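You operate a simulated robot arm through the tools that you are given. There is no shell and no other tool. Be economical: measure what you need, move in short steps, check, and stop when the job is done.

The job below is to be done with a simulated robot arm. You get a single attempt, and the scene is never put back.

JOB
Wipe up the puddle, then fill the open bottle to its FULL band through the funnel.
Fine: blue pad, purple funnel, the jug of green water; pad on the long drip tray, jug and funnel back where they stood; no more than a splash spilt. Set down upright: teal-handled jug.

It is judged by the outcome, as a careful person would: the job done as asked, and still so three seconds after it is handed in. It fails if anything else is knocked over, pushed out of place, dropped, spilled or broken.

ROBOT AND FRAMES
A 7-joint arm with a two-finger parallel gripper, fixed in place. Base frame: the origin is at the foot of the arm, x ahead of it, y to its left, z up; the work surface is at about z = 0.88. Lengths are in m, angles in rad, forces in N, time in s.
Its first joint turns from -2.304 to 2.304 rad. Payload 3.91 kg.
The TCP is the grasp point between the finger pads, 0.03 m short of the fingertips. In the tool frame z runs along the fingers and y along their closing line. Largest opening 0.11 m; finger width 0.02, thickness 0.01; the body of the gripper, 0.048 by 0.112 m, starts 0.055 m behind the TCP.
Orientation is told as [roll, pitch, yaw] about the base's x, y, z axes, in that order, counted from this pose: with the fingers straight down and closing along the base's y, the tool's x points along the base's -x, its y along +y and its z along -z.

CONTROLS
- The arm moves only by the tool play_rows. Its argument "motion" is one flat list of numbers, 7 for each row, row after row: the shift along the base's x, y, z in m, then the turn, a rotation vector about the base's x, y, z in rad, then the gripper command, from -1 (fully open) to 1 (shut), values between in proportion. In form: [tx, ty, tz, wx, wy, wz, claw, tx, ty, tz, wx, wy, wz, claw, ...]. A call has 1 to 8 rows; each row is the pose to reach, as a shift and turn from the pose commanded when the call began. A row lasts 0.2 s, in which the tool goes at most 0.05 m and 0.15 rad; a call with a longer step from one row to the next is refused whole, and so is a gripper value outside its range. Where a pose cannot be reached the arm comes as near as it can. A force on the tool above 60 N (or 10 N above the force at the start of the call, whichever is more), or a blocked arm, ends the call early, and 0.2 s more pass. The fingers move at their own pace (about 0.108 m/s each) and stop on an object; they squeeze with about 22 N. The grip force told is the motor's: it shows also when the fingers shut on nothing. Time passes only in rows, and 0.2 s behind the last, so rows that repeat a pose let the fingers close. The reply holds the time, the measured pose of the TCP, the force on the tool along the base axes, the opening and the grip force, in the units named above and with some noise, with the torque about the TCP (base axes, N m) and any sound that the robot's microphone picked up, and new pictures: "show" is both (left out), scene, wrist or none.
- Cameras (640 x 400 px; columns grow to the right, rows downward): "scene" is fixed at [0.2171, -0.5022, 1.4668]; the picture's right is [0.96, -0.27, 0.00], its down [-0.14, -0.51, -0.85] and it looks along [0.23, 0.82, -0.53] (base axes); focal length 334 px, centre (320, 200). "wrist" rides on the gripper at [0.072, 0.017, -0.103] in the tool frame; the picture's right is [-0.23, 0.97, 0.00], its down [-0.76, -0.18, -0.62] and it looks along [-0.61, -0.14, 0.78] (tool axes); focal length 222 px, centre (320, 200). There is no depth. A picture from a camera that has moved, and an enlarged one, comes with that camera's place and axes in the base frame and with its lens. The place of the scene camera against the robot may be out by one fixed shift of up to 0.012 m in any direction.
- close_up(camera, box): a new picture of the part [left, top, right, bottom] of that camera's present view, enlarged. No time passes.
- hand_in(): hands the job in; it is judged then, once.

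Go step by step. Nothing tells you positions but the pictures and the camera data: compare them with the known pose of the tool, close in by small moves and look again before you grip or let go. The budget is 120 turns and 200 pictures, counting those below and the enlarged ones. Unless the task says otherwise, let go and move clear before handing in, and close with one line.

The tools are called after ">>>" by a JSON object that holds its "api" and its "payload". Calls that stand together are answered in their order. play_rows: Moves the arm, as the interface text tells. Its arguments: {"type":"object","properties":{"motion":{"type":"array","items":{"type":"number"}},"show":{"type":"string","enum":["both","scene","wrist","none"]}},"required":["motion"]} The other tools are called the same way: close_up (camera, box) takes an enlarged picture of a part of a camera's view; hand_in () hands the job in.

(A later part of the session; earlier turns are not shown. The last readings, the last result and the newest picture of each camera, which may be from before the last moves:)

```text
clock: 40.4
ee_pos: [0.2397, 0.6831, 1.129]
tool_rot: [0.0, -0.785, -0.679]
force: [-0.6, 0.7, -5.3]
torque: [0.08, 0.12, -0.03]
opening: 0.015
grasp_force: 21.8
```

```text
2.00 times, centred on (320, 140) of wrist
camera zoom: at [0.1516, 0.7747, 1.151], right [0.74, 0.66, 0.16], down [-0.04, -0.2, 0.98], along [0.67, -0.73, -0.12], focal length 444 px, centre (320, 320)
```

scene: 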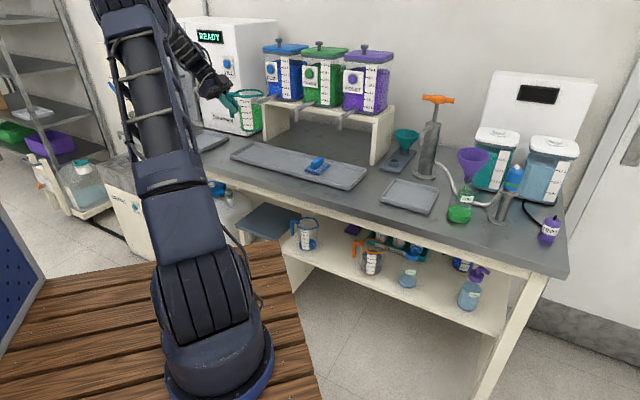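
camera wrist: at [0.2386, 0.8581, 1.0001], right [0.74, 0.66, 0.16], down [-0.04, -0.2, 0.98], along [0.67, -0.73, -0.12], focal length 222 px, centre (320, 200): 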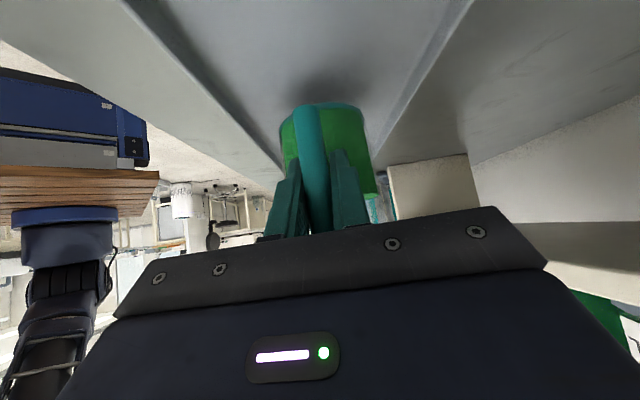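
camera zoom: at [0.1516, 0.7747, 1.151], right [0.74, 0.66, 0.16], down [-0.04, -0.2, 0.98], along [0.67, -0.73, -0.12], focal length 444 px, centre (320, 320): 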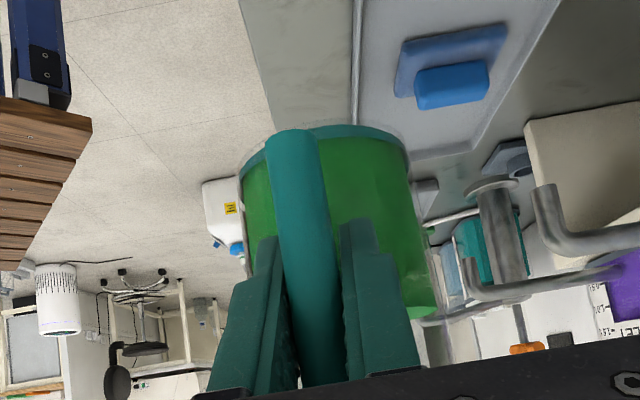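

Still steady. Now I'll carry it level around the front toward the bottle while turning it to pour straight outward.

>>> {"api": "play_rows", "payload": {"motion": [0.0213, -0.0309, 0.002, 0, 0, 0.085, 1, 0.0425, -0.0619, 0.004, 0, 0, 0.17, 1, 0.0638, -0.0928, 0.006, 0, 0, 0.255, 1, 0.085, -0.1238, 0.008, 0, 0, 0.34, 1, 0.1063, -0.1547, 0.01, 0, 0, 0.425, 1, 0.1275, -0.1856, 0.015, 0, 0, 0.51, 1, 0.1488, -0.2166, 0.02, 0, 0, 0.595, 1, 0.17, -0.2475, 0.03, 0, 0, 0.68, 1], "show": "scene"}}

>>> {"api": "play_rows", "payload": {"motion": [0.0213, -0.0309, 0, 0, 0, 0, 1, 0.0425, -0.0619, 0, 0, 0, 0, 1, 0.0638, -0.0928, 0, 0, 0, 0, 1, 0.085, -0.1238, 0, 0, 0, 0, 1, 0.1063, -0.1547, 0, 0, 0, 0, 1, 0.1275, -0.1856, 0, 0, 0, 0, 1, 0.1488, -0.2166, 0, 0, 0, 0, 1, 0.17, -0.2475, 0, 0, 0, 0, 1]}}

```text
clock: 42.2
ee_pos: [0.4081, 0.4342, 1.1595]
tool_rot: [-0.003, -0.785, 0.003]
force: [-0.6, 1.4, -3.7]
torque: [-0.06, 0.17, 0.02]
opening: 0.0148
grasp_force: 22.1
```

scene: 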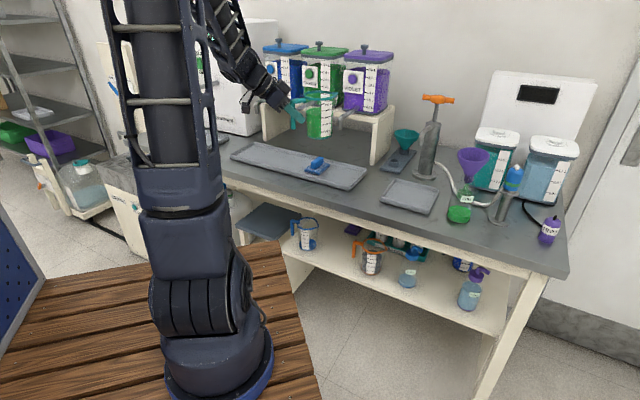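

```text
clock: 44.0
ee_pos: [0.5775, 0.1871, 1.1582]
tool_rot: [0.001, -0.786, 0.0]
force: [-0.7, 1.2, -3.8]
torque: [-0.02, 0.23, 0.01]
opening: 0.0148
grasp_force: 22.2
camera wrist: at [0.4534, 0.2051, 1.1817], right [0.16, 0.97, 0.16], down [0.1, -0.18, 0.98], along [0.98, -0.14, -0.12], focal length 222 px, centre (320, 200)
```

scene: 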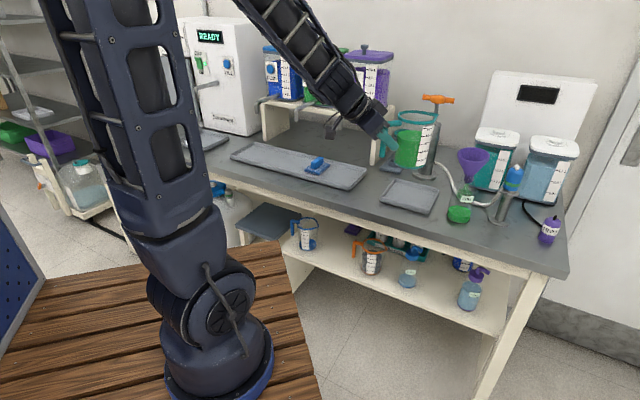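
wrist: 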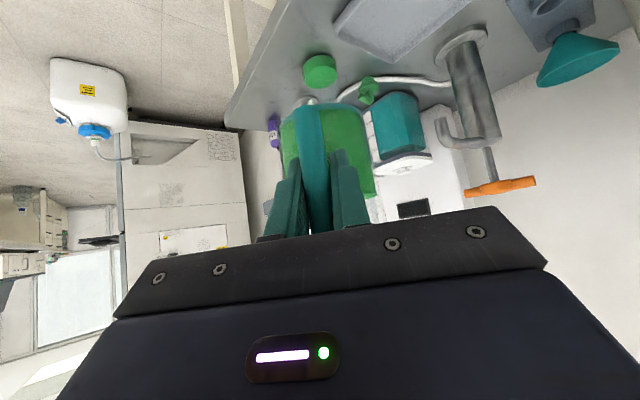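

>>> {"api": "close_up", "payload": {"camera": "scene", "box": [370, 90, 490, 190]}}

```text
4.00 times, centred on (430, 140) of scene
camera zoom: at [0.2171, -0.5022, 1.4668], right [0.96, -0.27, 0.0], down [-0.14, -0.51, -0.85], along [0.23, 0.82, -0.53], focal length 1338 px, centre (-120, 440)
```

zoom: 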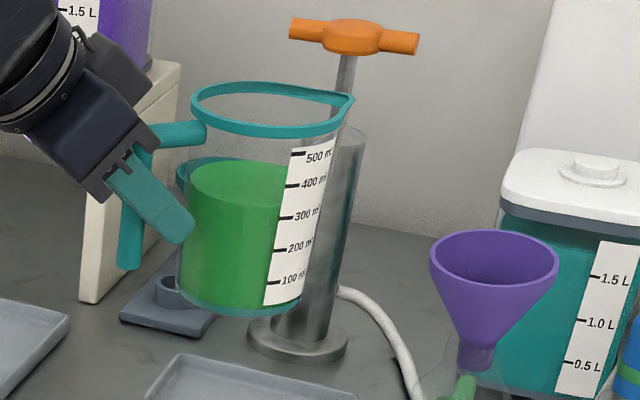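

The lip is about 0.13 m ahead of and 0.06 m above the TCP, and the funnel centre is near (0.844, 0.188), so the jug is in line with it. I'll tilt about 28°, below the pour angle, before moving in.

>>> {"api": "play_rows", "payload": {"motion": [0, 0, 0.005, 0, 0.12, 0, 1, 0, 0.0005, 0.01, 0, 0.25, 0, 1, 0, 0.001, 0.015, 0, 0.38, 0, 1, 0, 0.001, 0.02, 0, 0.49, 0, 1], "show": "scene"}}

>>> {"api": "close_up", "payload": {"camera": "scene", "box": [370, 90, 490, 190]}}

```text
clock: 45.0
ee_pos: [0.5794, 0.1887, 1.1795]
tool_rot: [-0.001, -0.295, -0.001]
force: [0.3, 0.2, -4.5]
torque: [0.0, 0.14, 0.01]
opening: 0.0145
grasp_force: 22.1
```

scene: 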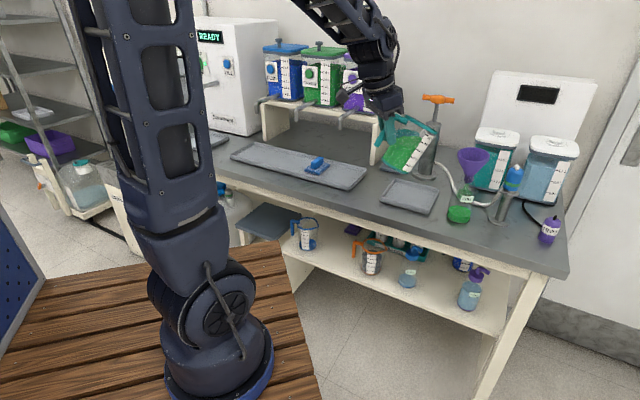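

```text
4.00 times, centred on (430, 140) of scene
camera zoom: at [0.2171, -0.5022, 1.4668], right [0.96, -0.27, 0.0], down [-0.14, -0.51, -0.85], along [0.23, 0.82, -0.53], focal length 1338 px, centre (-120, 440)
```

zoom: 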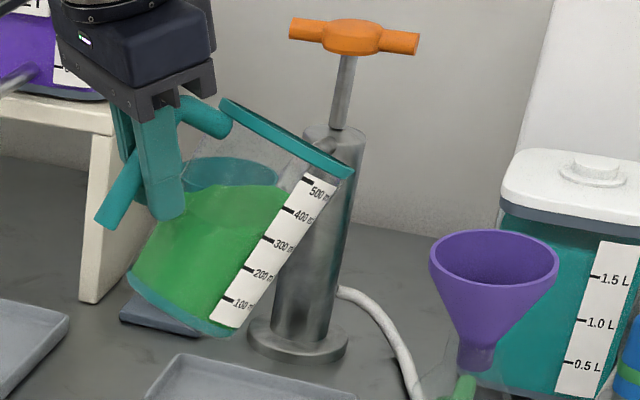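

No spill, and the surface is well below the lip. I'll tilt to about 35° and bring the lip over the near part of the funnel, 4–5 cm above its rim.

>>> {"api": "play_rows", "payload": {"motion": [0.03, 0, 0.01, 0, 0.04, 0, 1, 0.06, 0, 0.01, 0, 0.08, 0, 1, 0.09, 0, 0.005, 0, 0.12, 0, 1, 0.11, 0, -0.01, 0, 0.12, 0, 1], "show": "both"}}

>>> {"api": "close_up", "payload": {"camera": "scene", "box": [400, 90, 520, 230]}}

```text
clock: 46.0
ee_pos: [0.6885, 0.1874, 1.1695]
tool_rot: [0.001, -0.178, 0.0]
force: [-0.6, 0.2, -3.3]
torque: [0.0, 0.09, -0.01]
opening: 0.0149
grasp_force: 22.4
camera wrist: at [0.5991, 0.2056, 1.2591], right [0.22, 0.97, 0.04], down [0.64, -0.18, 0.75], along [0.73, -0.14, -0.66], focal length 222 px, centre (320, 200)
```

scene: 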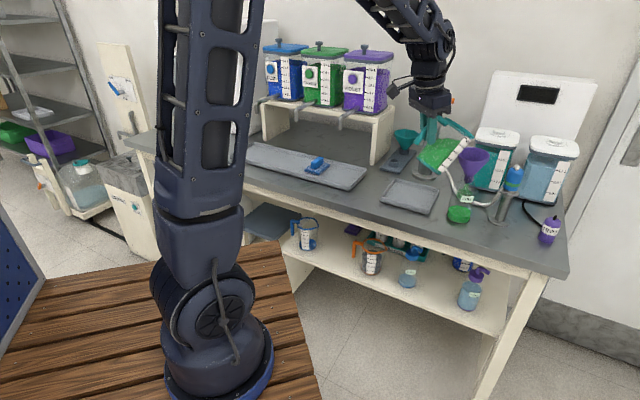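
wrist: 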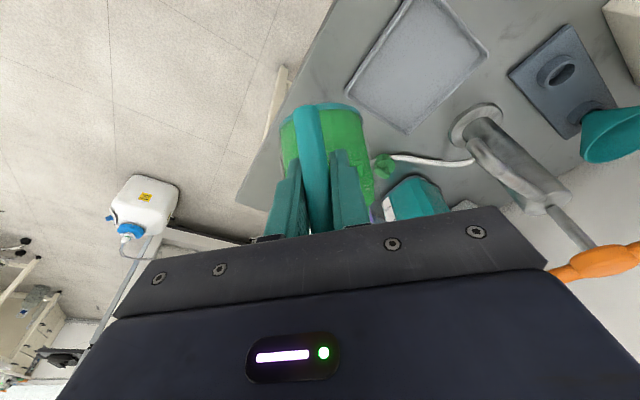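

```text
2.86 times, centred on (460, 160) of scene
camera zoom: at [0.2171, -0.5022, 1.4668], right [0.96, -0.27, 0.0], down [-0.14, -0.51, -0.85], along [0.23, 0.82, -0.53], focal length 956 px, centre (-80, 314)
```

zoom: 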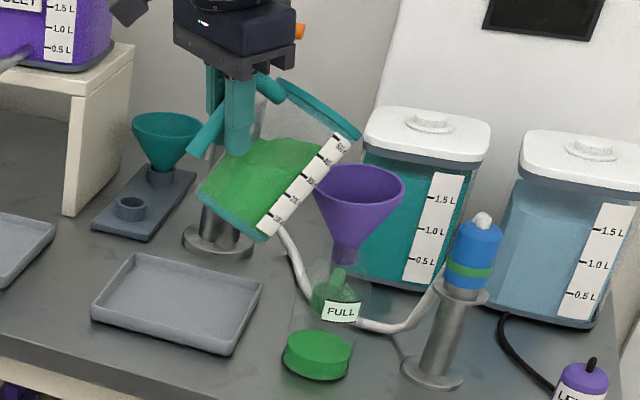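

The lip is over the funnel. Now I'll tilt in small steps about the lip, to about 43° first, and look for flow.

>>> {"api": "play_rows", "payload": {"motion": [0.003, 0, 0.012, 0, 0.087, 0, 1, 0.0052, 0, 0.0191, 0, 0.14, 0, 1], "show": "none"}}

>>> {"api": "close_up", "payload": {"camera": "scene", "box": [420, 110, 500, 230]}}

```text
clock: 46.6
ee_pos: [0.6944, 0.1886, 1.189]
tool_rot: [0.0, -0.035, 0.001]
force: [-1.4, 0.1, -4.7]
torque: [-0.02, 0.05, 0.0]
opening: 0.0148
grasp_force: 22.0
```

```text
3.33 times, centred on (460, 170) of scene
camera zoom: at [0.2171, -0.5022, 1.4668], right [0.96, -0.27, 0.0], down [-0.14, -0.51, -0.85], along [0.23, 0.82, -0.53], focal length 1115 px, centre (-147, 300)
```

zoom: 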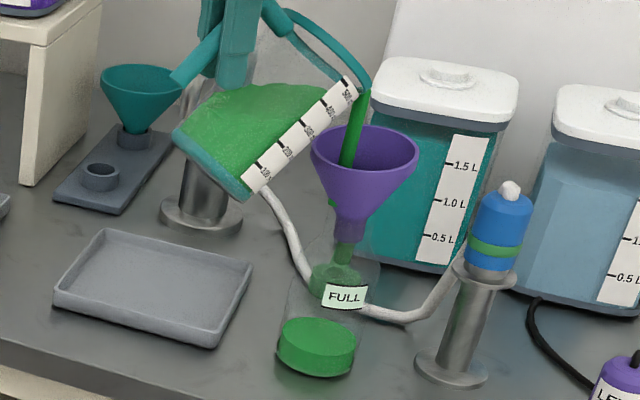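

It's flowing. I'll zoom in to check that the stream stays in the funnel.

>>> {"api": "close_up", "payload": {"camera": "scene", "box": [450, 130, 490, 190]}}

```text
6.67 times, centred on (470, 160) of scene
camera zoom: at [0.2171, -0.5022, 1.4668], right [0.96, -0.27, 0.0], down [-0.14, -0.51, -0.85], along [0.23, 0.82, -0.53], focal length 2230 px, centre (-680, 467)
```

zoom: 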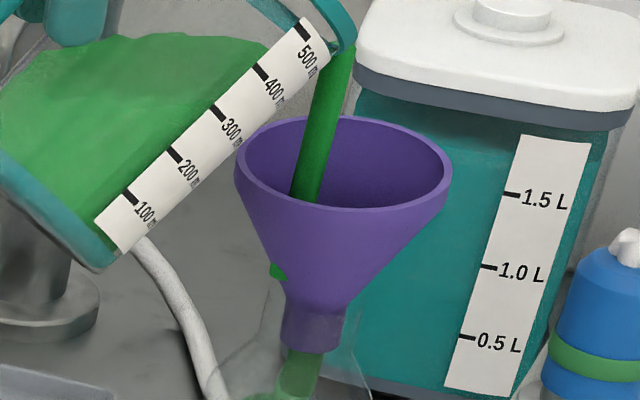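

The stream lands inside the funnel but on the near wall, so I'll shift the lip about 14 mm toward centre and keep pouring in short steps.

>>> {"api": "play_rows", "payload": {"motion": [0.014, 0, 0, 0, 0, 0, 1], "show": "none"}}

>>> {"api": "close_up", "payload": {"camera": "scene", "box": [440, 120, 500, 220]}}

```text
clock: 47.0
ee_pos: [0.7081, 0.1878, 1.1895]
tool_rot: [0.0, -0.036, -0.002]
force: [0.1, 0.2, -4.1]
torque: [0.01, 0.08, 0.01]
opening: 0.0146
grasp_force: 22.1
```

```text
4.00 times, centred on (470, 170) of scene
camera zoom: at [0.2171, -0.5022, 1.4668], right [0.96, -0.27, 0.0], down [-0.14, -0.51, -0.85], along [0.23, 0.82, -0.53], focal length 1338 px, centre (-280, 320)
```

zoom: 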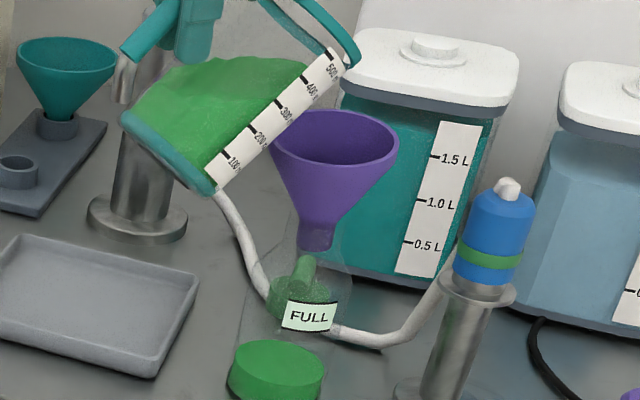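

Flow stopped at equilibrium for 43°. I'll tilt another 5° and let it run.

>>> {"api": "play_rows", "payload": {"motion": [0.0046, 0, 0.0115, 0, 0.087, 0, 1, 0.0046, 0, 0.0115, 0, 0.087, 0, 1], "show": "none"}}

>>> {"api": "close_up", "payload": {"camera": "scene", "box": [440, 120, 500, 220]}}

```text
clock: 47.6
ee_pos: [0.7117, 0.1885, 1.2006]
tool_rot: [-0.001, 0.05, -0.001]
force: [-0.3, 0.0, -3.4]
torque: [-0.02, 0.07, 0.01]
opening: 0.015
grasp_force: 21.7
```

```text
4.00 times, centred on (470, 170) of scene
camera zoom: at [0.2171, -0.5022, 1.4668], right [0.96, -0.27, 0.0], down [-0.14, -0.51, -0.85], along [0.23, 0.82, -0.53], focal length 1338 px, centre (-280, 320)
```

zoom: 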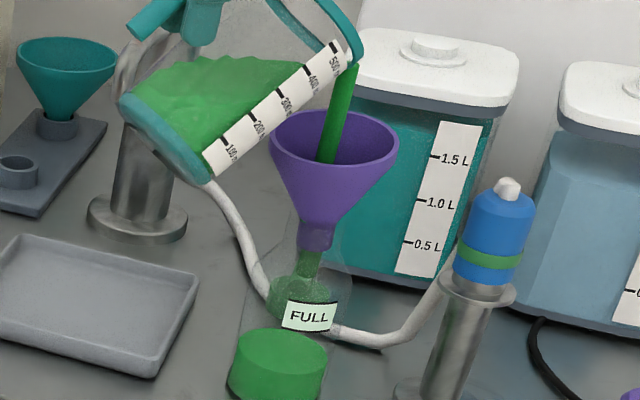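

The stream is central now and the level is rising. I'll hold, then add a few degrees.

>>> {"api": "play_rows", "payload": {"motion": [0, 0, 0, 0, 0, 0, 1, 0, 0, 0, 0, 0, 0, 1, 0.004, 0, 0.009, 0, 0.07, 0, 1, 0.004, 0, 0.009, 0, 0.07, 0, 1], "show": "none"}}

>>> {"api": "close_up", "payload": {"camera": "scene", "box": [440, 120, 500, 220]}}

```text
clock: 48.6
ee_pos: [0.7156, 0.1887, 1.2094]
tool_rot: [0.001, 0.121, 0.0]
force: [0.6, 0.1, -3.4]
torque: [0.02, 0.03, 0.03]
opening: 0.015
grasp_force: 22.2
```

```text
4.00 times, centred on (470, 170) of scene
camera zoom: at [0.2171, -0.5022, 1.4668], right [0.96, -0.27, 0.0], down [-0.14, -0.51, -0.85], along [0.23, 0.82, -0.53], focal length 1338 px, centre (-280, 320)
```

zoom: 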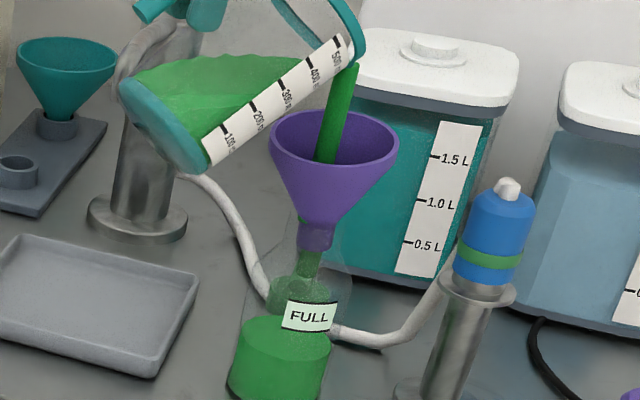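

Level is approaching the label's lower edge. Continuing in shorter holds.

>>> {"api": "play_rows", "payload": {"motion": [0, 0, 0, 0, 0, 0, 1, 0, 0, 0, 0, 0, 0, 1], "show": "none"}}

>>> {"api": "close_up", "payload": {"camera": "scene", "box": [440, 120, 500, 220]}}

```text
clock: 49.2
ee_pos: [0.7158, 0.189, 1.2073]
tool_rot: [0.0, 0.121, 0.0]
force: [0.0, -0.3, -2.6]
torque: [-0.04, 0.01, 0.03]
opening: 0.0148
grasp_force: 22.3
```

```text
4.00 times, centred on (470, 170) of scene
camera zoom: at [0.2171, -0.5022, 1.4668], right [0.96, -0.27, 0.0], down [-0.14, -0.51, -0.85], along [0.23, 0.82, -0.53], focal length 1338 px, centre (-280, 320)
```

zoom: 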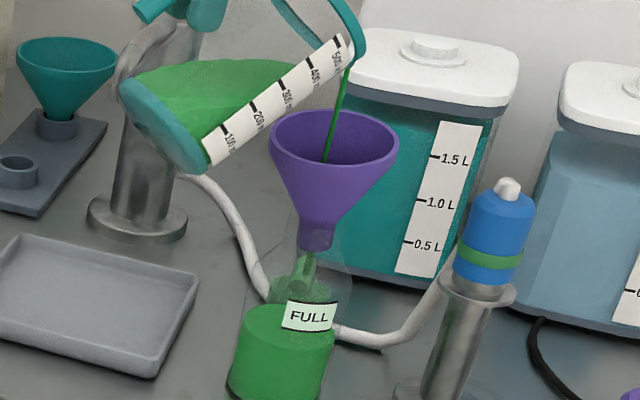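

>>> {"api": "close_up", "payload": {"camera": "scene", "box": [450, 185, 490, 225]}}

```text
10.00 times, centred on (470, 205) of scene
camera zoom: at [0.2171, -0.5022, 1.4668], right [0.96, -0.27, 0.0], down [-0.14, -0.51, -0.85], along [0.23, 0.82, -0.53], focal length 3345 px, centre (-1180, 150)
```

zoom: 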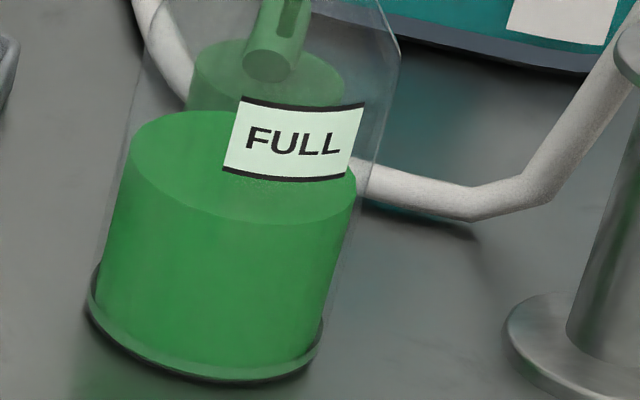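

The level is about 12 mm below the band. I'll tilt 4° more and let it settle.

>>> {"api": "play_rows", "payload": {"motion": [0.005, 0, 0.0086, 0, 0.07, 0, 1, 0.005, 0, 0.0086, 0, 0.07, 0, 1, 0.005, 0, 0.0086, 0, 0.07, 0, 1], "show": "none"}}

>>> {"api": "close_up", "payload": {"camera": "scene", "box": [440, 125, 500, 225]}}

```text
clock: 50.0
ee_pos: [0.7213, 0.1907, 1.2179]
tool_rot: [0.0, 0.193, 0.0]
force: [-0.1, 0.0, -2.5]
torque: [-0.01, 0.02, 0.0]
opening: 0.0148
grasp_force: 22.3
```

```text
4.00 times, centred on (470, 175) of scene
camera zoom: at [0.2171, -0.5022, 1.4668], right [0.96, -0.27, 0.0], down [-0.14, -0.51, -0.85], along [0.23, 0.82, -0.53], focal length 1338 px, centre (-280, 300)
```

zoom: 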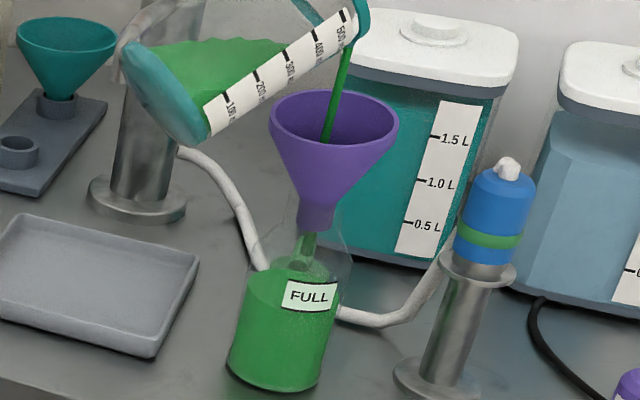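

>>> {"api": "close_up", "payload": {"camera": "scene", "box": [450, 185, 490, 225]}}

```text
10.00 times, centred on (470, 205) of scene
camera zoom: at [0.2171, -0.5022, 1.4668], right [0.96, -0.27, 0.0], down [-0.14, -0.51, -0.85], along [0.23, 0.82, -0.53], focal length 3345 px, centre (-1180, 150)
```

zoom: 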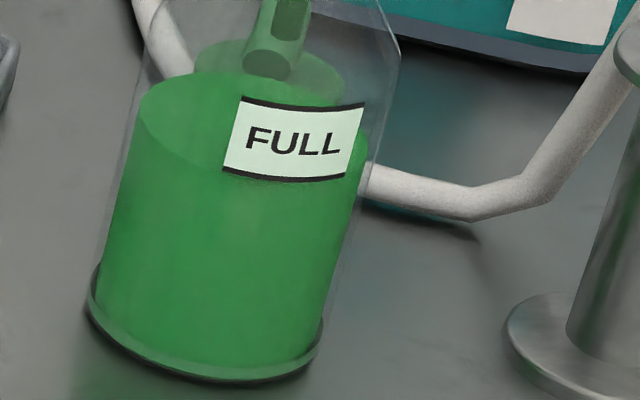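

The level has just reached the band's lower line. I'll add 2° and look again.

>>> {"api": "play_rows", "payload": {"motion": [0.0026, -0.001, 0.004, 0, 0.035, 0, 1], "show": "none"}}

>>> {"api": "close_up", "payload": {"camera": "scene", "box": [450, 185, 490, 225]}}

>>> {"api": "close_up", "payload": {"camera": "scene", "box": [430, 115, 510, 195]}}

```text
clock: 50.4
ee_pos: [0.7247, 0.1877, 1.2217]
tool_rot: [-0.002, 0.228, -0.001]
force: [0.5, -0.1, -3.2]
torque: [0.01, 0.0, 0.0]
opening: 0.0146
grasp_force: 22.2
```

```text
10.00 times, centred on (470, 205) of scene
camera zoom: at [0.2171, -0.5022, 1.4668], right [0.96, -0.27, 0.0], down [-0.14, -0.51, -0.85], along [0.23, 0.82, -0.53], focal length 3345 px, centre (-1180, 150)
```

zoom: 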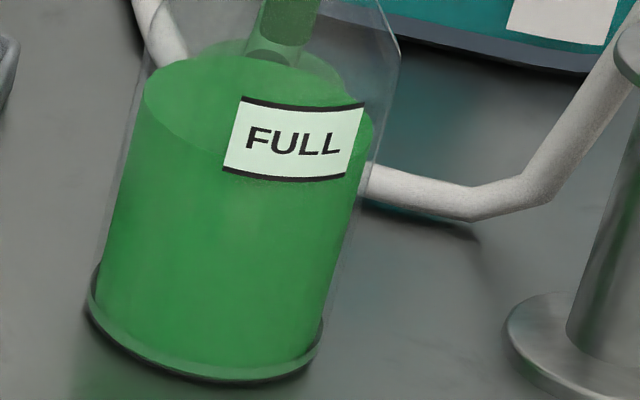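

```text
5.00 times, centred on (470, 155) of scene
camera zoom: at [0.2171, -0.5022, 1.4668], right [0.96, -0.27, 0.0], down [-0.14, -0.51, -0.85], along [0.23, 0.82, -0.53], focal length 1672 px, centre (-430, 425)
```

zoom: 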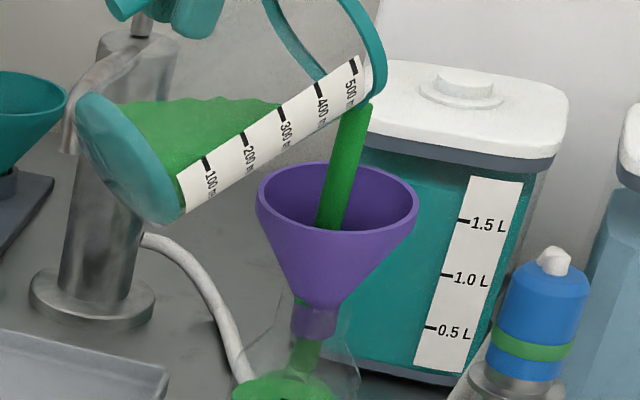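

The level is inside the band's lower part and flow is strong. I'll start tilting back gradually so the remaining trickle brings it to mid-band.

>>> {"api": "play_rows", "payload": {"motion": [-0.003, 0, -0.005, 0, -0.045, 0, 1], "show": "none"}}

>>> {"api": "close_up", "payload": {"camera": "scene", "box": [450, 185, 490, 225]}}

>>> {"api": "close_up", "payload": {"camera": "scene", "box": [430, 115, 510, 195]}}

```text
clock: 50.8
ee_pos: [0.7208, 0.1883, 1.2161]
tool_rot: [-0.001, 0.181, 0.0]
force: [0.1, 0.4, -2.6]
torque: [-0.04, -0.01, 0.0]
opening: 0.0143
grasp_force: 21.6
```

```text
10.00 times, centred on (470, 205) of scene
camera zoom: at [0.2171, -0.5022, 1.4668], right [0.96, -0.27, 0.0], down [-0.14, -0.51, -0.85], along [0.23, 0.82, -0.53], focal length 3345 px, centre (-1180, 150)
```

zoom: 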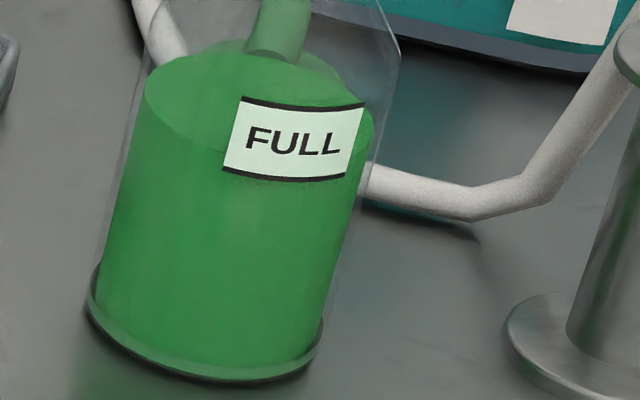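

```text
5.00 times, centred on (470, 155) of scene
camera zoom: at [0.2171, -0.5022, 1.4668], right [0.96, -0.27, 0.0], down [-0.14, -0.51, -0.85], along [0.23, 0.82, -0.53], focal length 1672 px, centre (-430, 425)
```

zoom: 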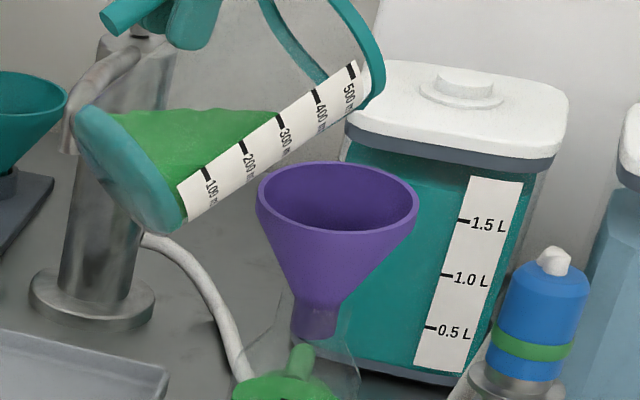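

Flow stopped with the level about a quarter of the way up the band. One more short pour to reach the middle.

>>> {"api": "play_rows", "payload": {"motion": [0.003, 0, 0.005, 0, 0.05, 0, 1, 0.0005, 0, 0.001, 0, 0.02, 0, 1], "show": "none"}}

>>> {"api": "close_up", "payload": {"camera": "scene", "box": [450, 185, 490, 225]}}

>>> {"api": "close_up", "payload": {"camera": "scene", "box": [430, 115, 510, 195]}}

```text
clock: 51.4
ee_pos: [0.7213, 0.1875, 1.2173]
tool_rot: [0.0, 0.205, 0.001]
force: [0.6, 0.4, -2.2]
torque: [0.04, 0.01, -0.01]
opening: 0.0145
grasp_force: 21.8
```

```text
10.00 times, centred on (470, 205) of scene
camera zoom: at [0.2171, -0.5022, 1.4668], right [0.96, -0.27, 0.0], down [-0.14, -0.51, -0.85], along [0.23, 0.82, -0.53], focal length 3345 px, centre (-1180, 150)
```

zoom: 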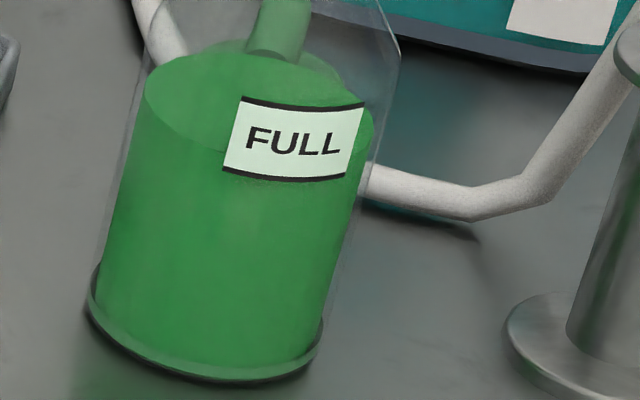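

```text
5.00 times, centred on (470, 155) of scene
camera zoom: at [0.2171, -0.5022, 1.4668], right [0.96, -0.27, 0.0], down [-0.14, -0.51, -0.85], along [0.23, 0.82, -0.53], focal length 1672 px, centre (-430, 425)
```

zoom: 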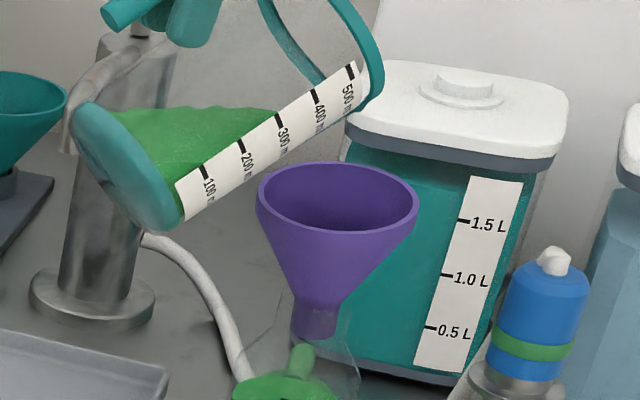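

>>> {"api": "play_rows", "payload": {"motion": [0.0025, 0, 0.0045, 0, 0.037, 0, 1, 0.0025, 0, 0.0045, 0, 0.037, 0, 1], "show": "none"}}

>>> {"api": "close_up", "payload": {"camera": "scene", "box": [450, 185, 490, 225]}}

>>> {"api": "close_up", "payload": {"camera": "scene", "box": [430, 115, 510, 195]}}

```text
clock: 52.0
ee_pos: [0.725, 0.1897, 1.221]
tool_rot: [0.0, 0.238, 0.0]
force: [-0.5, 0.6, -2.0]
torque: [0.0, -0.01, -0.02]
opening: 0.0145
grasp_force: 21.6
```

```text
10.00 times, centred on (470, 205) of scene
camera zoom: at [0.2171, -0.5022, 1.4668], right [0.96, -0.27, 0.0], down [-0.14, -0.51, -0.85], along [0.23, 0.82, -0.53], focal length 3345 px, centre (-1180, 150)
```

zoom: 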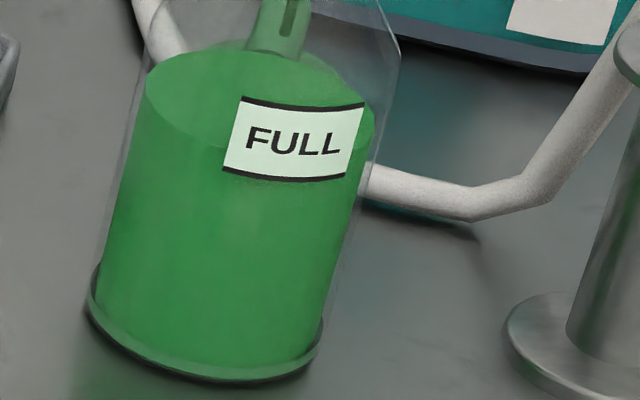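

```text
5.00 times, centred on (470, 155) of scene
camera zoom: at [0.2171, -0.5022, 1.4668], right [0.96, -0.27, 0.0], down [-0.14, -0.51, -0.85], along [0.23, 0.82, -0.53], focal length 1672 px, centre (-430, 425)
```

zoom: 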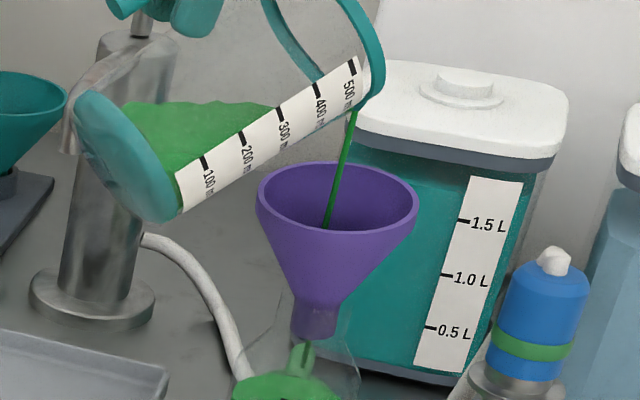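

Only a thin trickle; I'll add a little more tilt.

>>> {"api": "play_rows", "payload": {"motion": [0.0015, -0.001, 0.003, 0, 0.025, 0, 1, 0.0015, -0.001, 0.003, 0, 0.025, 0, 1], "show": "none"}}

>>> {"api": "close_up", "payload": {"camera": "scene", "box": [450, 185, 490, 225]}}

>>> {"api": "close_up", "payload": {"camera": "scene", "box": [430, 115, 510, 195]}}

```text
clock: 52.6
ee_pos: [0.7259, 0.188, 1.2247]
tool_rot: [0.001, 0.265, 0.002]
force: [0.0, -0.2, -2.3]
torque: [0.03, 0.03, -0.02]
opening: 0.0146
grasp_force: 21.4
```

```text
10.00 times, centred on (470, 205) of scene
camera zoom: at [0.2171, -0.5022, 1.4668], right [0.96, -0.27, 0.0], down [-0.14, -0.51, -0.85], along [0.23, 0.82, -0.53], focal length 3345 px, centre (-1180, 150)
```

zoom: 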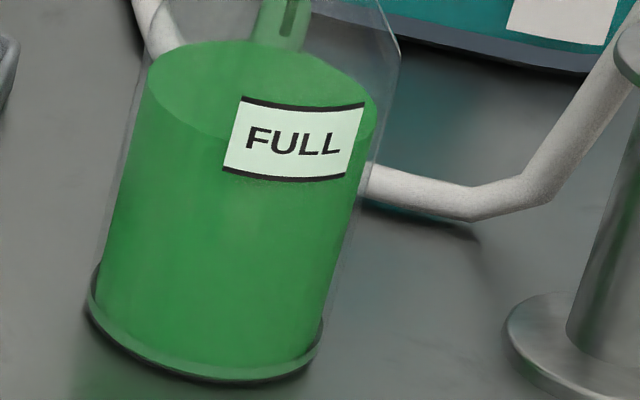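

```text
5.00 times, centred on (470, 155) of scene
camera zoom: at [0.2171, -0.5022, 1.4668], right [0.96, -0.27, 0.0], down [-0.14, -0.51, -0.85], along [0.23, 0.82, -0.53], focal length 1672 px, centre (-430, 425)
```

zoom: 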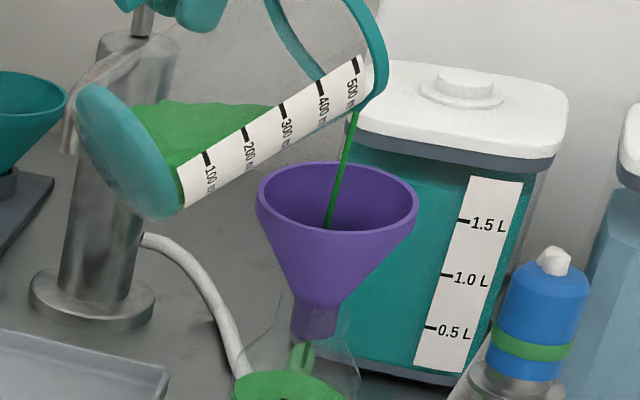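

The level is now mid-band. I'll tilt back about the lip, then withdraw and return the jug upright.

>>> {"api": "play_rows", "payload": {"motion": [-0.01, 0, -0.012, 0, -0.14, 0, 1, -0.019, 0, -0.02, 0, -0.28, 0, 1, -0.05, 0, -0.005, 0, -0.4, 0, 1, -0.09, 0, 0, 0, -0.52, 0, 1, -0.13, 0, 0, 0, -0.66, 0, 1, -0.15, 0, -0.01, 0, -0.8, 0, 1, -0.15, 0, -0.02, 0, -0.94, 0, 1, -0.15, 0, -0.03, 0, -1.05, 0, 1], "show": "scene"}}

>>> {"api": "close_up", "payload": {"camera": "scene", "box": [370, 90, 530, 230]}}

>>> {"api": "close_up", "payload": {"camera": "scene", "box": [450, 185, 490, 225]}}

```text
clock: 54.4
ee_pos: [0.5769, 0.1853, 1.1936]
tool_rot: [0.002, -0.787, 0.001]
force: [-0.5, 0.4, -3.4]
torque: [-0.01, 0.14, -0.02]
opening: 0.0147
grasp_force: 22.6
```

scene: 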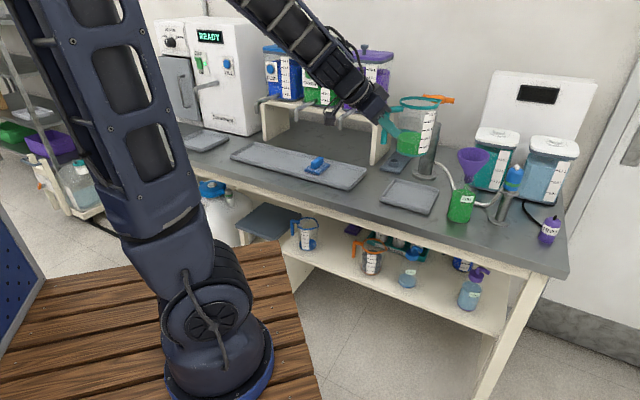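

```text
2.86 times, centred on (450, 160) of scene
camera zoom: at [0.2171, -0.5022, 1.4668], right [0.96, -0.27, 0.0], down [-0.14, -0.51, -0.85], along [0.23, 0.82, -0.53], focal length 956 px, centre (-51, 314)
```

zoom: 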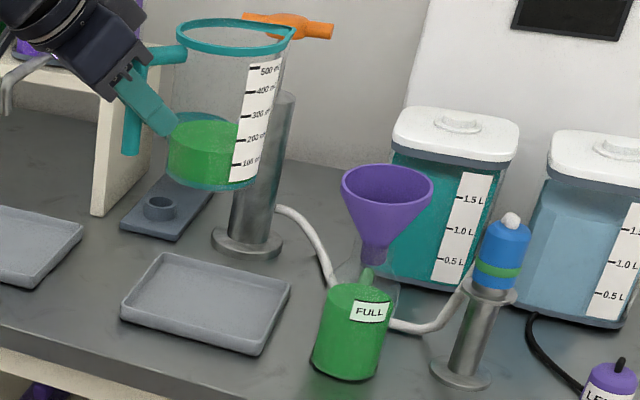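

```text
10.00 times, centred on (470, 205) of scene
camera zoom: at [0.2171, -0.5022, 1.4668], right [0.96, -0.27, 0.0], down [-0.14, -0.51, -0.85], along [0.23, 0.82, -0.53], focal length 3345 px, centre (-1180, 150)
```

zoom: 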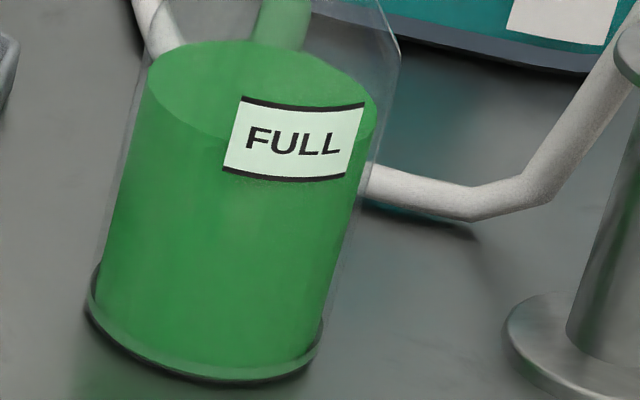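

Bottle filled mid-band, no spill visible, jug upright. I'll carry the jug back along the reverse path.

>>> {"api": "play_rows", "payload": {"motion": [-0.021, 0.0311, -0.004, 0, 0, 0, 1, -0.042, 0.0622, -0.008, 0, 0, 0, 1, -0.063, 0.0934, -0.012, 0, 0, 0, 1, -0.0843, 0.1245, -0.016, 0, 0, 0, 1, -0.1053, 0.1556, -0.02, 0, 0, 0, 1, -0.1264, 0.1867, -0.024, 0, 0, 0, 1, -0.1475, 0.2178, -0.028, 0, 0, 0, 1, -0.1686, 0.249, -0.034, 0, 0, 0, 1], "show": "none"}}

>>> {"api": "play_rows", "payload": {"motion": [-0.021, 0.0311, -0.004, 0, 0, -0.085, 1, -0.042, 0.0622, -0.008, 0, 0, -0.17, 1, -0.063, 0.0934, -0.012, 0, 0, -0.255, 1, -0.0843, 0.1245, -0.016, 0, 0, -0.34, 1, -0.1053, 0.1556, -0.02, 0, 0, -0.425, 1, -0.1264, 0.1867, -0.024, 0, 0, -0.51, 1, -0.1475, 0.2178, -0.028, 0, 0, -0.595, 1, -0.1686, 0.249, -0.03, 0, 0, -0.68, 1], "show": "scene"}}

```text
clock: 56.2
ee_pos: [0.4068, 0.4373, 1.1595]
tool_rot: [0.003, -0.787, -0.002]
force: [-0.8, -0.2, -2.5]
torque: [0.0, 0.14, 0.0]
opening: 0.0145
grasp_force: 21.8
```

```text
clock: 58.0
ee_pos: [0.2391, 0.6851, 1.1309]
tool_rot: [0.001, -0.788, -0.683]
force: [0.2, -0.7, -1.8]
torque: [0.09, 0.13, 0.02]
opening: 0.0146
grasp_force: 21.6
```

scene: 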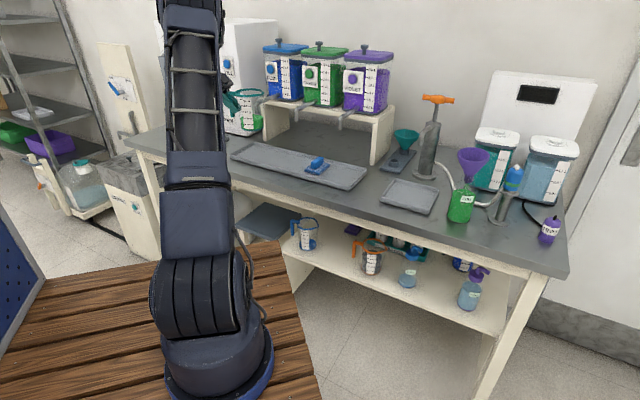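

Now I'll lower it in front of the taps, then slide it back over its spot on the tray at a low height.

>>> {"api": "play_rows", "payload": {"motion": [0, 0, -0.035, 0, 0, 0, 1, 0, 0, -0.07, 0, 0, 0, 1, 0, 0, -0.105, 0, 0, 0, 1, 0, 0, -0.14, 0, 0, 0, 1, 0.0192, 0.0201, -0.145, 0, 0, 0, 1, 0.0384, 0.0402, -0.15, 0, 0, 0, 1, 0.0577, 0.0603, -0.15, 0, 0, 0, 1, 0.0769, 0.0804, -0.15, 0, 0, 0, 1], "show": "scene"}}

>>> {"api": "close_up", "payload": {"camera": "scene", "box": [240, 115, 300, 175]}}

```text
clock: 59.8
ee_pos: [0.3149, 0.7649, 0.9798]
tool_rot: [0.0, -0.788, -0.681]
force: [-0.1, -0.5, -1.7]
torque: [0.11, 0.12, -0.01]
opening: 0.0146
grasp_force: 22.4
```

scene: 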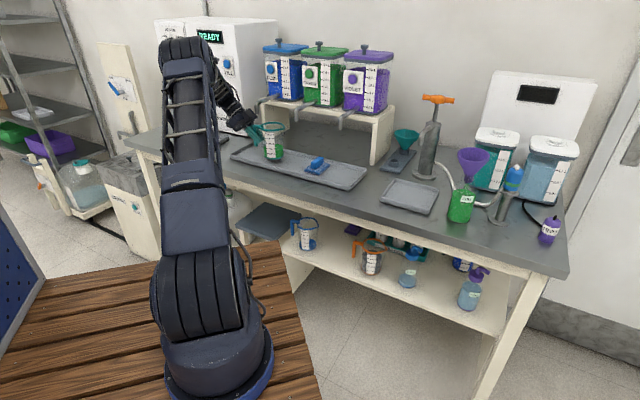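

```text
6.67 times, centred on (270, 145) of scene
camera zoom: at [0.2171, -0.5022, 1.4668], right [0.96, -0.27, 0.0], down [-0.14, -0.51, -0.85], along [0.23, 0.82, -0.53], focal length 2230 px, centre (653, 567)
```

zoom: 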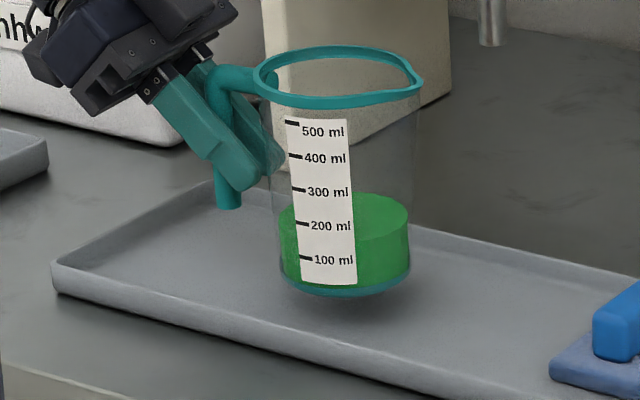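

Positioned to land on its original spot. Lowering gently with force checks.

>>> {"api": "play_rows", "payload": {"motion": [0, 0, -0.01, 0, 0, 0, 1, 0, 0, -0.017, 0, 0, 0, 1, 0, 0, -0.02, 0, 0, 0, 1], "show": "none"}}

>>> {"api": "close_up", "payload": {"camera": "scene", "box": [240, 115, 300, 175]}}

```text
clock: 60.6
ee_pos: [0.3145, 0.7655, 0.9602]
tool_rot: [0.0, -0.787, -0.681]
force: [0.6, 0.1, -1.7]
torque: [0.09, 0.09, 0.01]
opening: 0.0147
grasp_force: 22.0
```

```text
6.67 times, centred on (270, 145) of scene
camera zoom: at [0.2171, -0.5022, 1.4668], right [0.96, -0.27, 0.0], down [-0.14, -0.51, -0.85], along [0.23, 0.82, -0.53], focal length 2230 px, centre (653, 567)
```

zoom: 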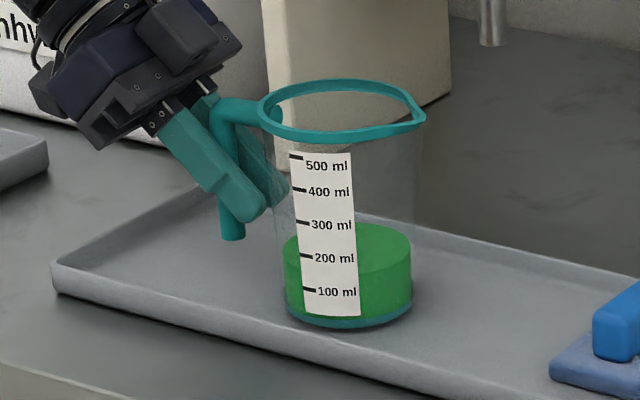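

>>> {"api": "play_rows", "payload": {"motion": [0, 0, -0.002, 0, 0, 0, 1], "show": "none"}}

>>> {"api": "play_rows", "payload": {"motion": [0, 0, -0.0015, 0, 0, 0, 1], "show": "none"}}

```text
clock: 61.0
ee_pos: [0.3153, 0.7663, 0.9585]
tool_rot: [0.0, -0.788, -0.682]
force: [-2.6, 0.5, 7.1]
torque: [-0.47, -0.51, 0.0]
opening: 0.0148
grasp_force: 21.9
```

```text
clock: 61.4
ee_pos: [0.3144, 0.7657, 0.9578]
tool_rot: [0.005, -0.785, -0.684]
force: [-1.8, 6.0, 16.6]
torque: [-0.24, -0.27, -0.02]
opening: 0.0145
grasp_force: 22.3
```

Seated on the tray. I'll relax the press, open, and back out along the approach line.

>>> {"api": "play_rows", "payload": {"motion": [0, 0, 0.0012, 0, 0, 0, 1, 0, 0, 0.0012, 0, 0, 0, 0.6, 0, 0, 0.0012, 0, 0, 0, 0.1, 0, 0, 0.0012, 0, 0, 0, 0.1], "show": "wrist"}}

>>> {"api": "close_up", "payload": {"camera": "scene", "box": [240, 115, 300, 175]}}

```text
clock: 62.4
ee_pos: [0.3155, 0.7651, 0.9567]
tool_rot: [0.001, -0.788, -0.681]
force: [0.7, 0.0, 0.2]
torque: [0.05, 0.01, 0.01]
opening: 0.0495
grasp_force: 0.0
camera wrist: at [0.2293, 0.8575, 0.9798], right [0.74, 0.66, 0.16], down [-0.04, -0.2, 0.98], along [0.67, -0.73, -0.12], focal length 222 px, centre (320, 200)
```

wrist: 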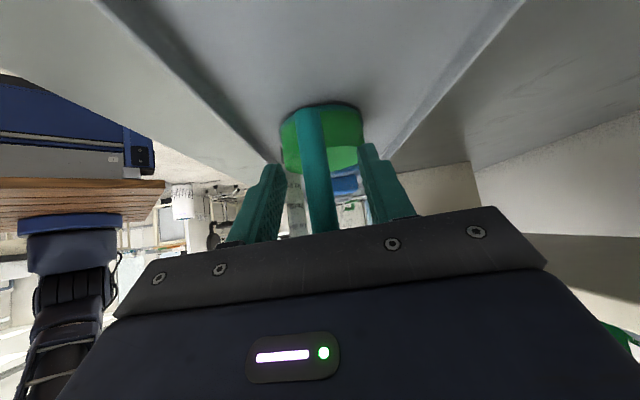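

```text
6.67 times, centred on (270, 145) of scene
camera zoom: at [0.2171, -0.5022, 1.4668], right [0.96, -0.27, 0.0], down [-0.14, -0.51, -0.85], along [0.23, 0.82, -0.53], focal length 2230 px, centre (653, 567)
```

zoom: 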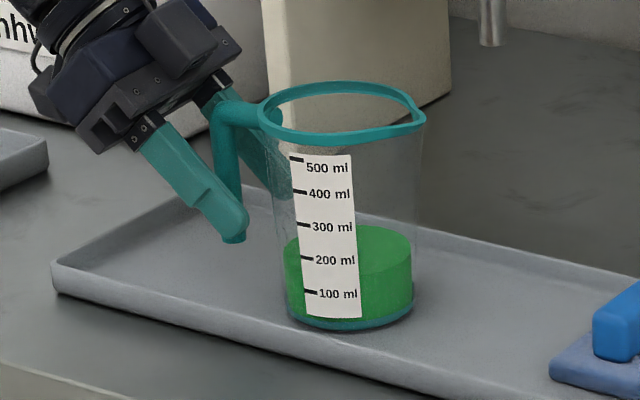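

The jug stands upright on its spot. Backing out.

>>> {"api": "play_rows", "payload": {"motion": [-0.0137, 0.0112, 0.0177, 0, 0, 0, -0.1, -0.0274, 0.0224, 0.0354, 0, 0, 0, -0.3, -0.0438, 0.0358, 0.0566, 0, 0, 0, -0.3, -0.0548, 0.0447, 0.0707, 0, 0, 0, -0.3], "show": "none"}}

>>> {"api": "close_up", "payload": {"camera": "scene", "box": [220, 90, 310, 175]}}

```text
clock: 63.4
ee_pos: [0.2598, 0.8108, 1.0286]
tool_rot: [0.0, -0.786, -0.682]
force: [0.4, -0.5, 0.0]
torque: [-0.01, 0.02, -0.01]
opening: 0.0715
grasp_force: 0.0
```

```text
4.71 times, centred on (265, 132) of scene
camera zoom: at [0.2171, -0.5022, 1.4668], right [0.96, -0.27, 0.0], down [-0.14, -0.51, -0.85], along [0.23, 0.82, -0.53], focal length 1574 px, centre (579, 518)
```

zoom: 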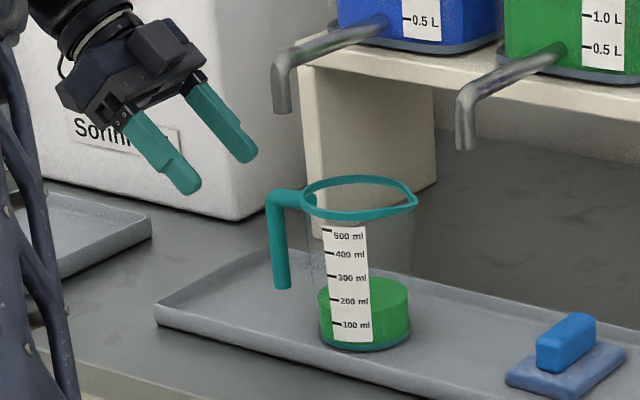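

Jug is back on its spot. I'll retrace out to the front, unpitch the hand, then go back to the funnel.

>>> {"api": "play_rows", "payload": {"motion": [-0.0235, -0.0236, 0.006, 0, 0, 0, -0.3, -0.047, -0.0472, 0.012, 0, 0, 0, -0.3, -0.0704, -0.0709, 0.018, 0, 0, 0, -0.3, -0.0938, -0.0965, 0.024, 0, 0, 0, -0.3], "show": "none"}}

>>> {"api": "play_rows", "payload": {"motion": [0.0128, -0.0124, 0.02, 0.0334, 0.0944, 0.0806, -0.3, 0.0255, -0.0248, 0.045, 0.0668, 0.1888, 0.1613, -0.3, 0.0383, -0.0371, 0.07, 0.1, 0.283, 0.242, -0.3, 0.051, -0.0495, 0.095, 0.1335, 0.3775, 0.3225, -0.3, 0.0638, -0.0619, 0.12, 0.167, 0.472, 0.403, -0.3, 0.0765, -0.0743, 0.145, 0.2, 0.566, 0.484, -0.3, 0.0893, -0.0866, 0.17, 0.2336, 0.66, 0.564, -0.3, 0.102, -0.099, 0.19, 0.267, 0.755, 0.645, -0.3], "show": "none"}}

>>> {"api": "play_rows", "payload": {"motion": [0.04, -0.034, 0, 0, 0, 0, -0.4, 0.078, -0.066, 0, 0, 0, 0, -0.5, 0.116, -0.098, 0, 0, 0, 0, -0.6, 0.154, -0.13, 0, 0, 0, 0, -0.75, 0.192, -0.158, 0, 0, 0, 0, -0.75, 0.232, -0.186, 0, 0, 0, 0, -0.75, 0.272, -0.214, 0, 0, 0, 0, -0.75, 0.312, -0.242, 0, 0, 0, 0, -0.75], "show": "scene"}}

```text
clock: 64.4
ee_pos: [0.1671, 0.7148, 1.0522]
tool_rot: [0.001, -0.788, -0.682]
force: [0.9, 0.2, -0.2]
torque: [0.0, 0.03, -0.01]
opening: 0.0715
grasp_force: 0.2
```

```text
clock: 66.2
ee_pos: [0.2684, 0.6135, 1.2438]
tool_rot: [0.001, -0.001, 0.001]
force: [-0.8, 0.0, -0.7]
torque: [-0.05, -0.03, 0.01]
opening: 0.0714
grasp_force: 0.1
```

```text
refused: row 1 steps farther than a row can; nothing moved
```

>>> {"api": "play_rows", "payload": {"motion": [0.0333, -0.0252, 0, 0, 0, 0, -0.4, 0.0666, -0.0504, 0, 0, 0, 0, -0.5, 0.1, -0.0756, 0, 0, 0, 0, -0.6, 0.1333, -0.1008, 0, 0, 0, 0, -0.75, 0.1666, -0.126, 0, 0, 0, 0, -0.75, 0.2, -0.1512, 0, 0, 0, 0, -0.75, 0.2333, -0.1764, 0, 0, 0, 0, -0.75, 0.2666, -0.2016, 0, 0, 0, 0, -0.75], "show": "none"}}

>>> {"api": "play_rows", "payload": {"motion": [0.0333, -0.0252, -0.003, 0, 0, 0, -0.75, 0.0666, -0.0504, -0.006, 0, 0, 0, -0.75, 0.1, -0.0756, -0.01, 0, 0, 0, -0.75, 0.1333, -0.1008, -0.013, 0, 0, 0, -0.75, 0.1666, -0.126, -0.016, 0, 0, 0, -0.75, 0.2, -0.1512, -0.02, 0, 0, 0, -0.75, 0.2333, -0.1764, -0.022, 0, 0, 0, -0.75, 0.2666, -0.2016, -0.025, 0, 0, 0, -0.75]}}

>>> {"api": "close_up", "payload": {"camera": "wrist", "box": [240, 60, 400, 200]}}

```text
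clock: 68.0
ee_pos: [0.5373, 0.4138, 1.2443]
tool_rot: [0.001, 0.0, 0.002]
force: [-0.2, 0.2, 0.7]
torque: [-0.05, -0.03, -0.03]
opening: 0.0964
grasp_force: 0.0
```

```text
clock: 69.8
ee_pos: [0.8028, 0.2151, 1.2155]
tool_rot: [0.0, -0.002, 0.001]
force: [0.0, 0.8, -0.3]
torque: [-0.08, -0.06, -0.02]
opening: 0.0963
grasp_force: 0.1
camera wrist: at [0.7302, 0.2331, 1.3203], right [0.23, 0.97, 0.0], down [0.76, -0.18, 0.62], along [0.61, -0.14, -0.78], focal length 222 px, centre (320, 200)
```

scene: 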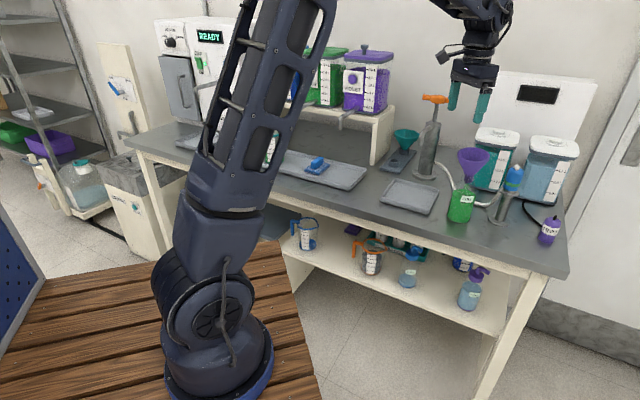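
wrist: 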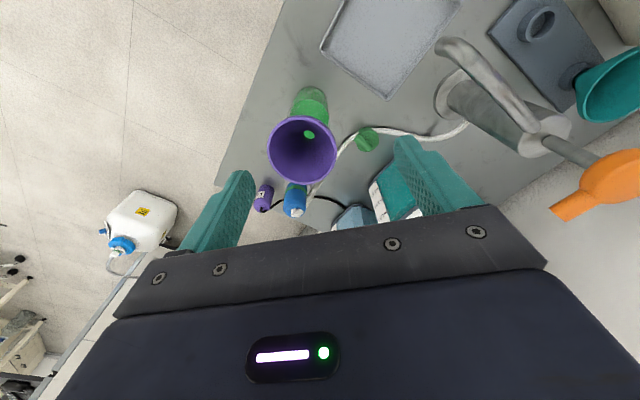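

```text
2.86 times, centred on (320, 130) of wrist
camera zoom: at [0.7302, 0.2331, 1.3203], right [0.23, 0.97, 0.0], down [0.76, -0.18, 0.62], along [0.61, -0.14, -0.78], focal length 635 px, centre (320, 400)
```

zoom: 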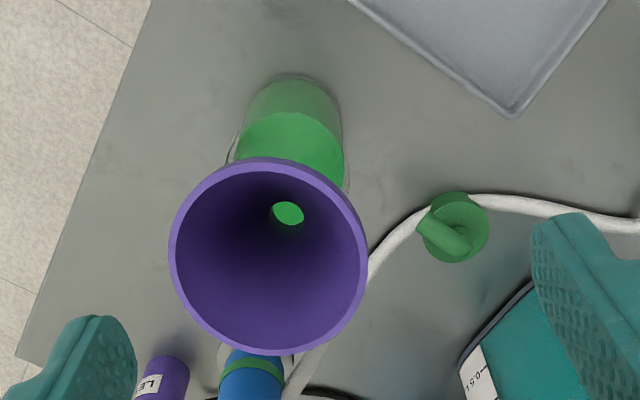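

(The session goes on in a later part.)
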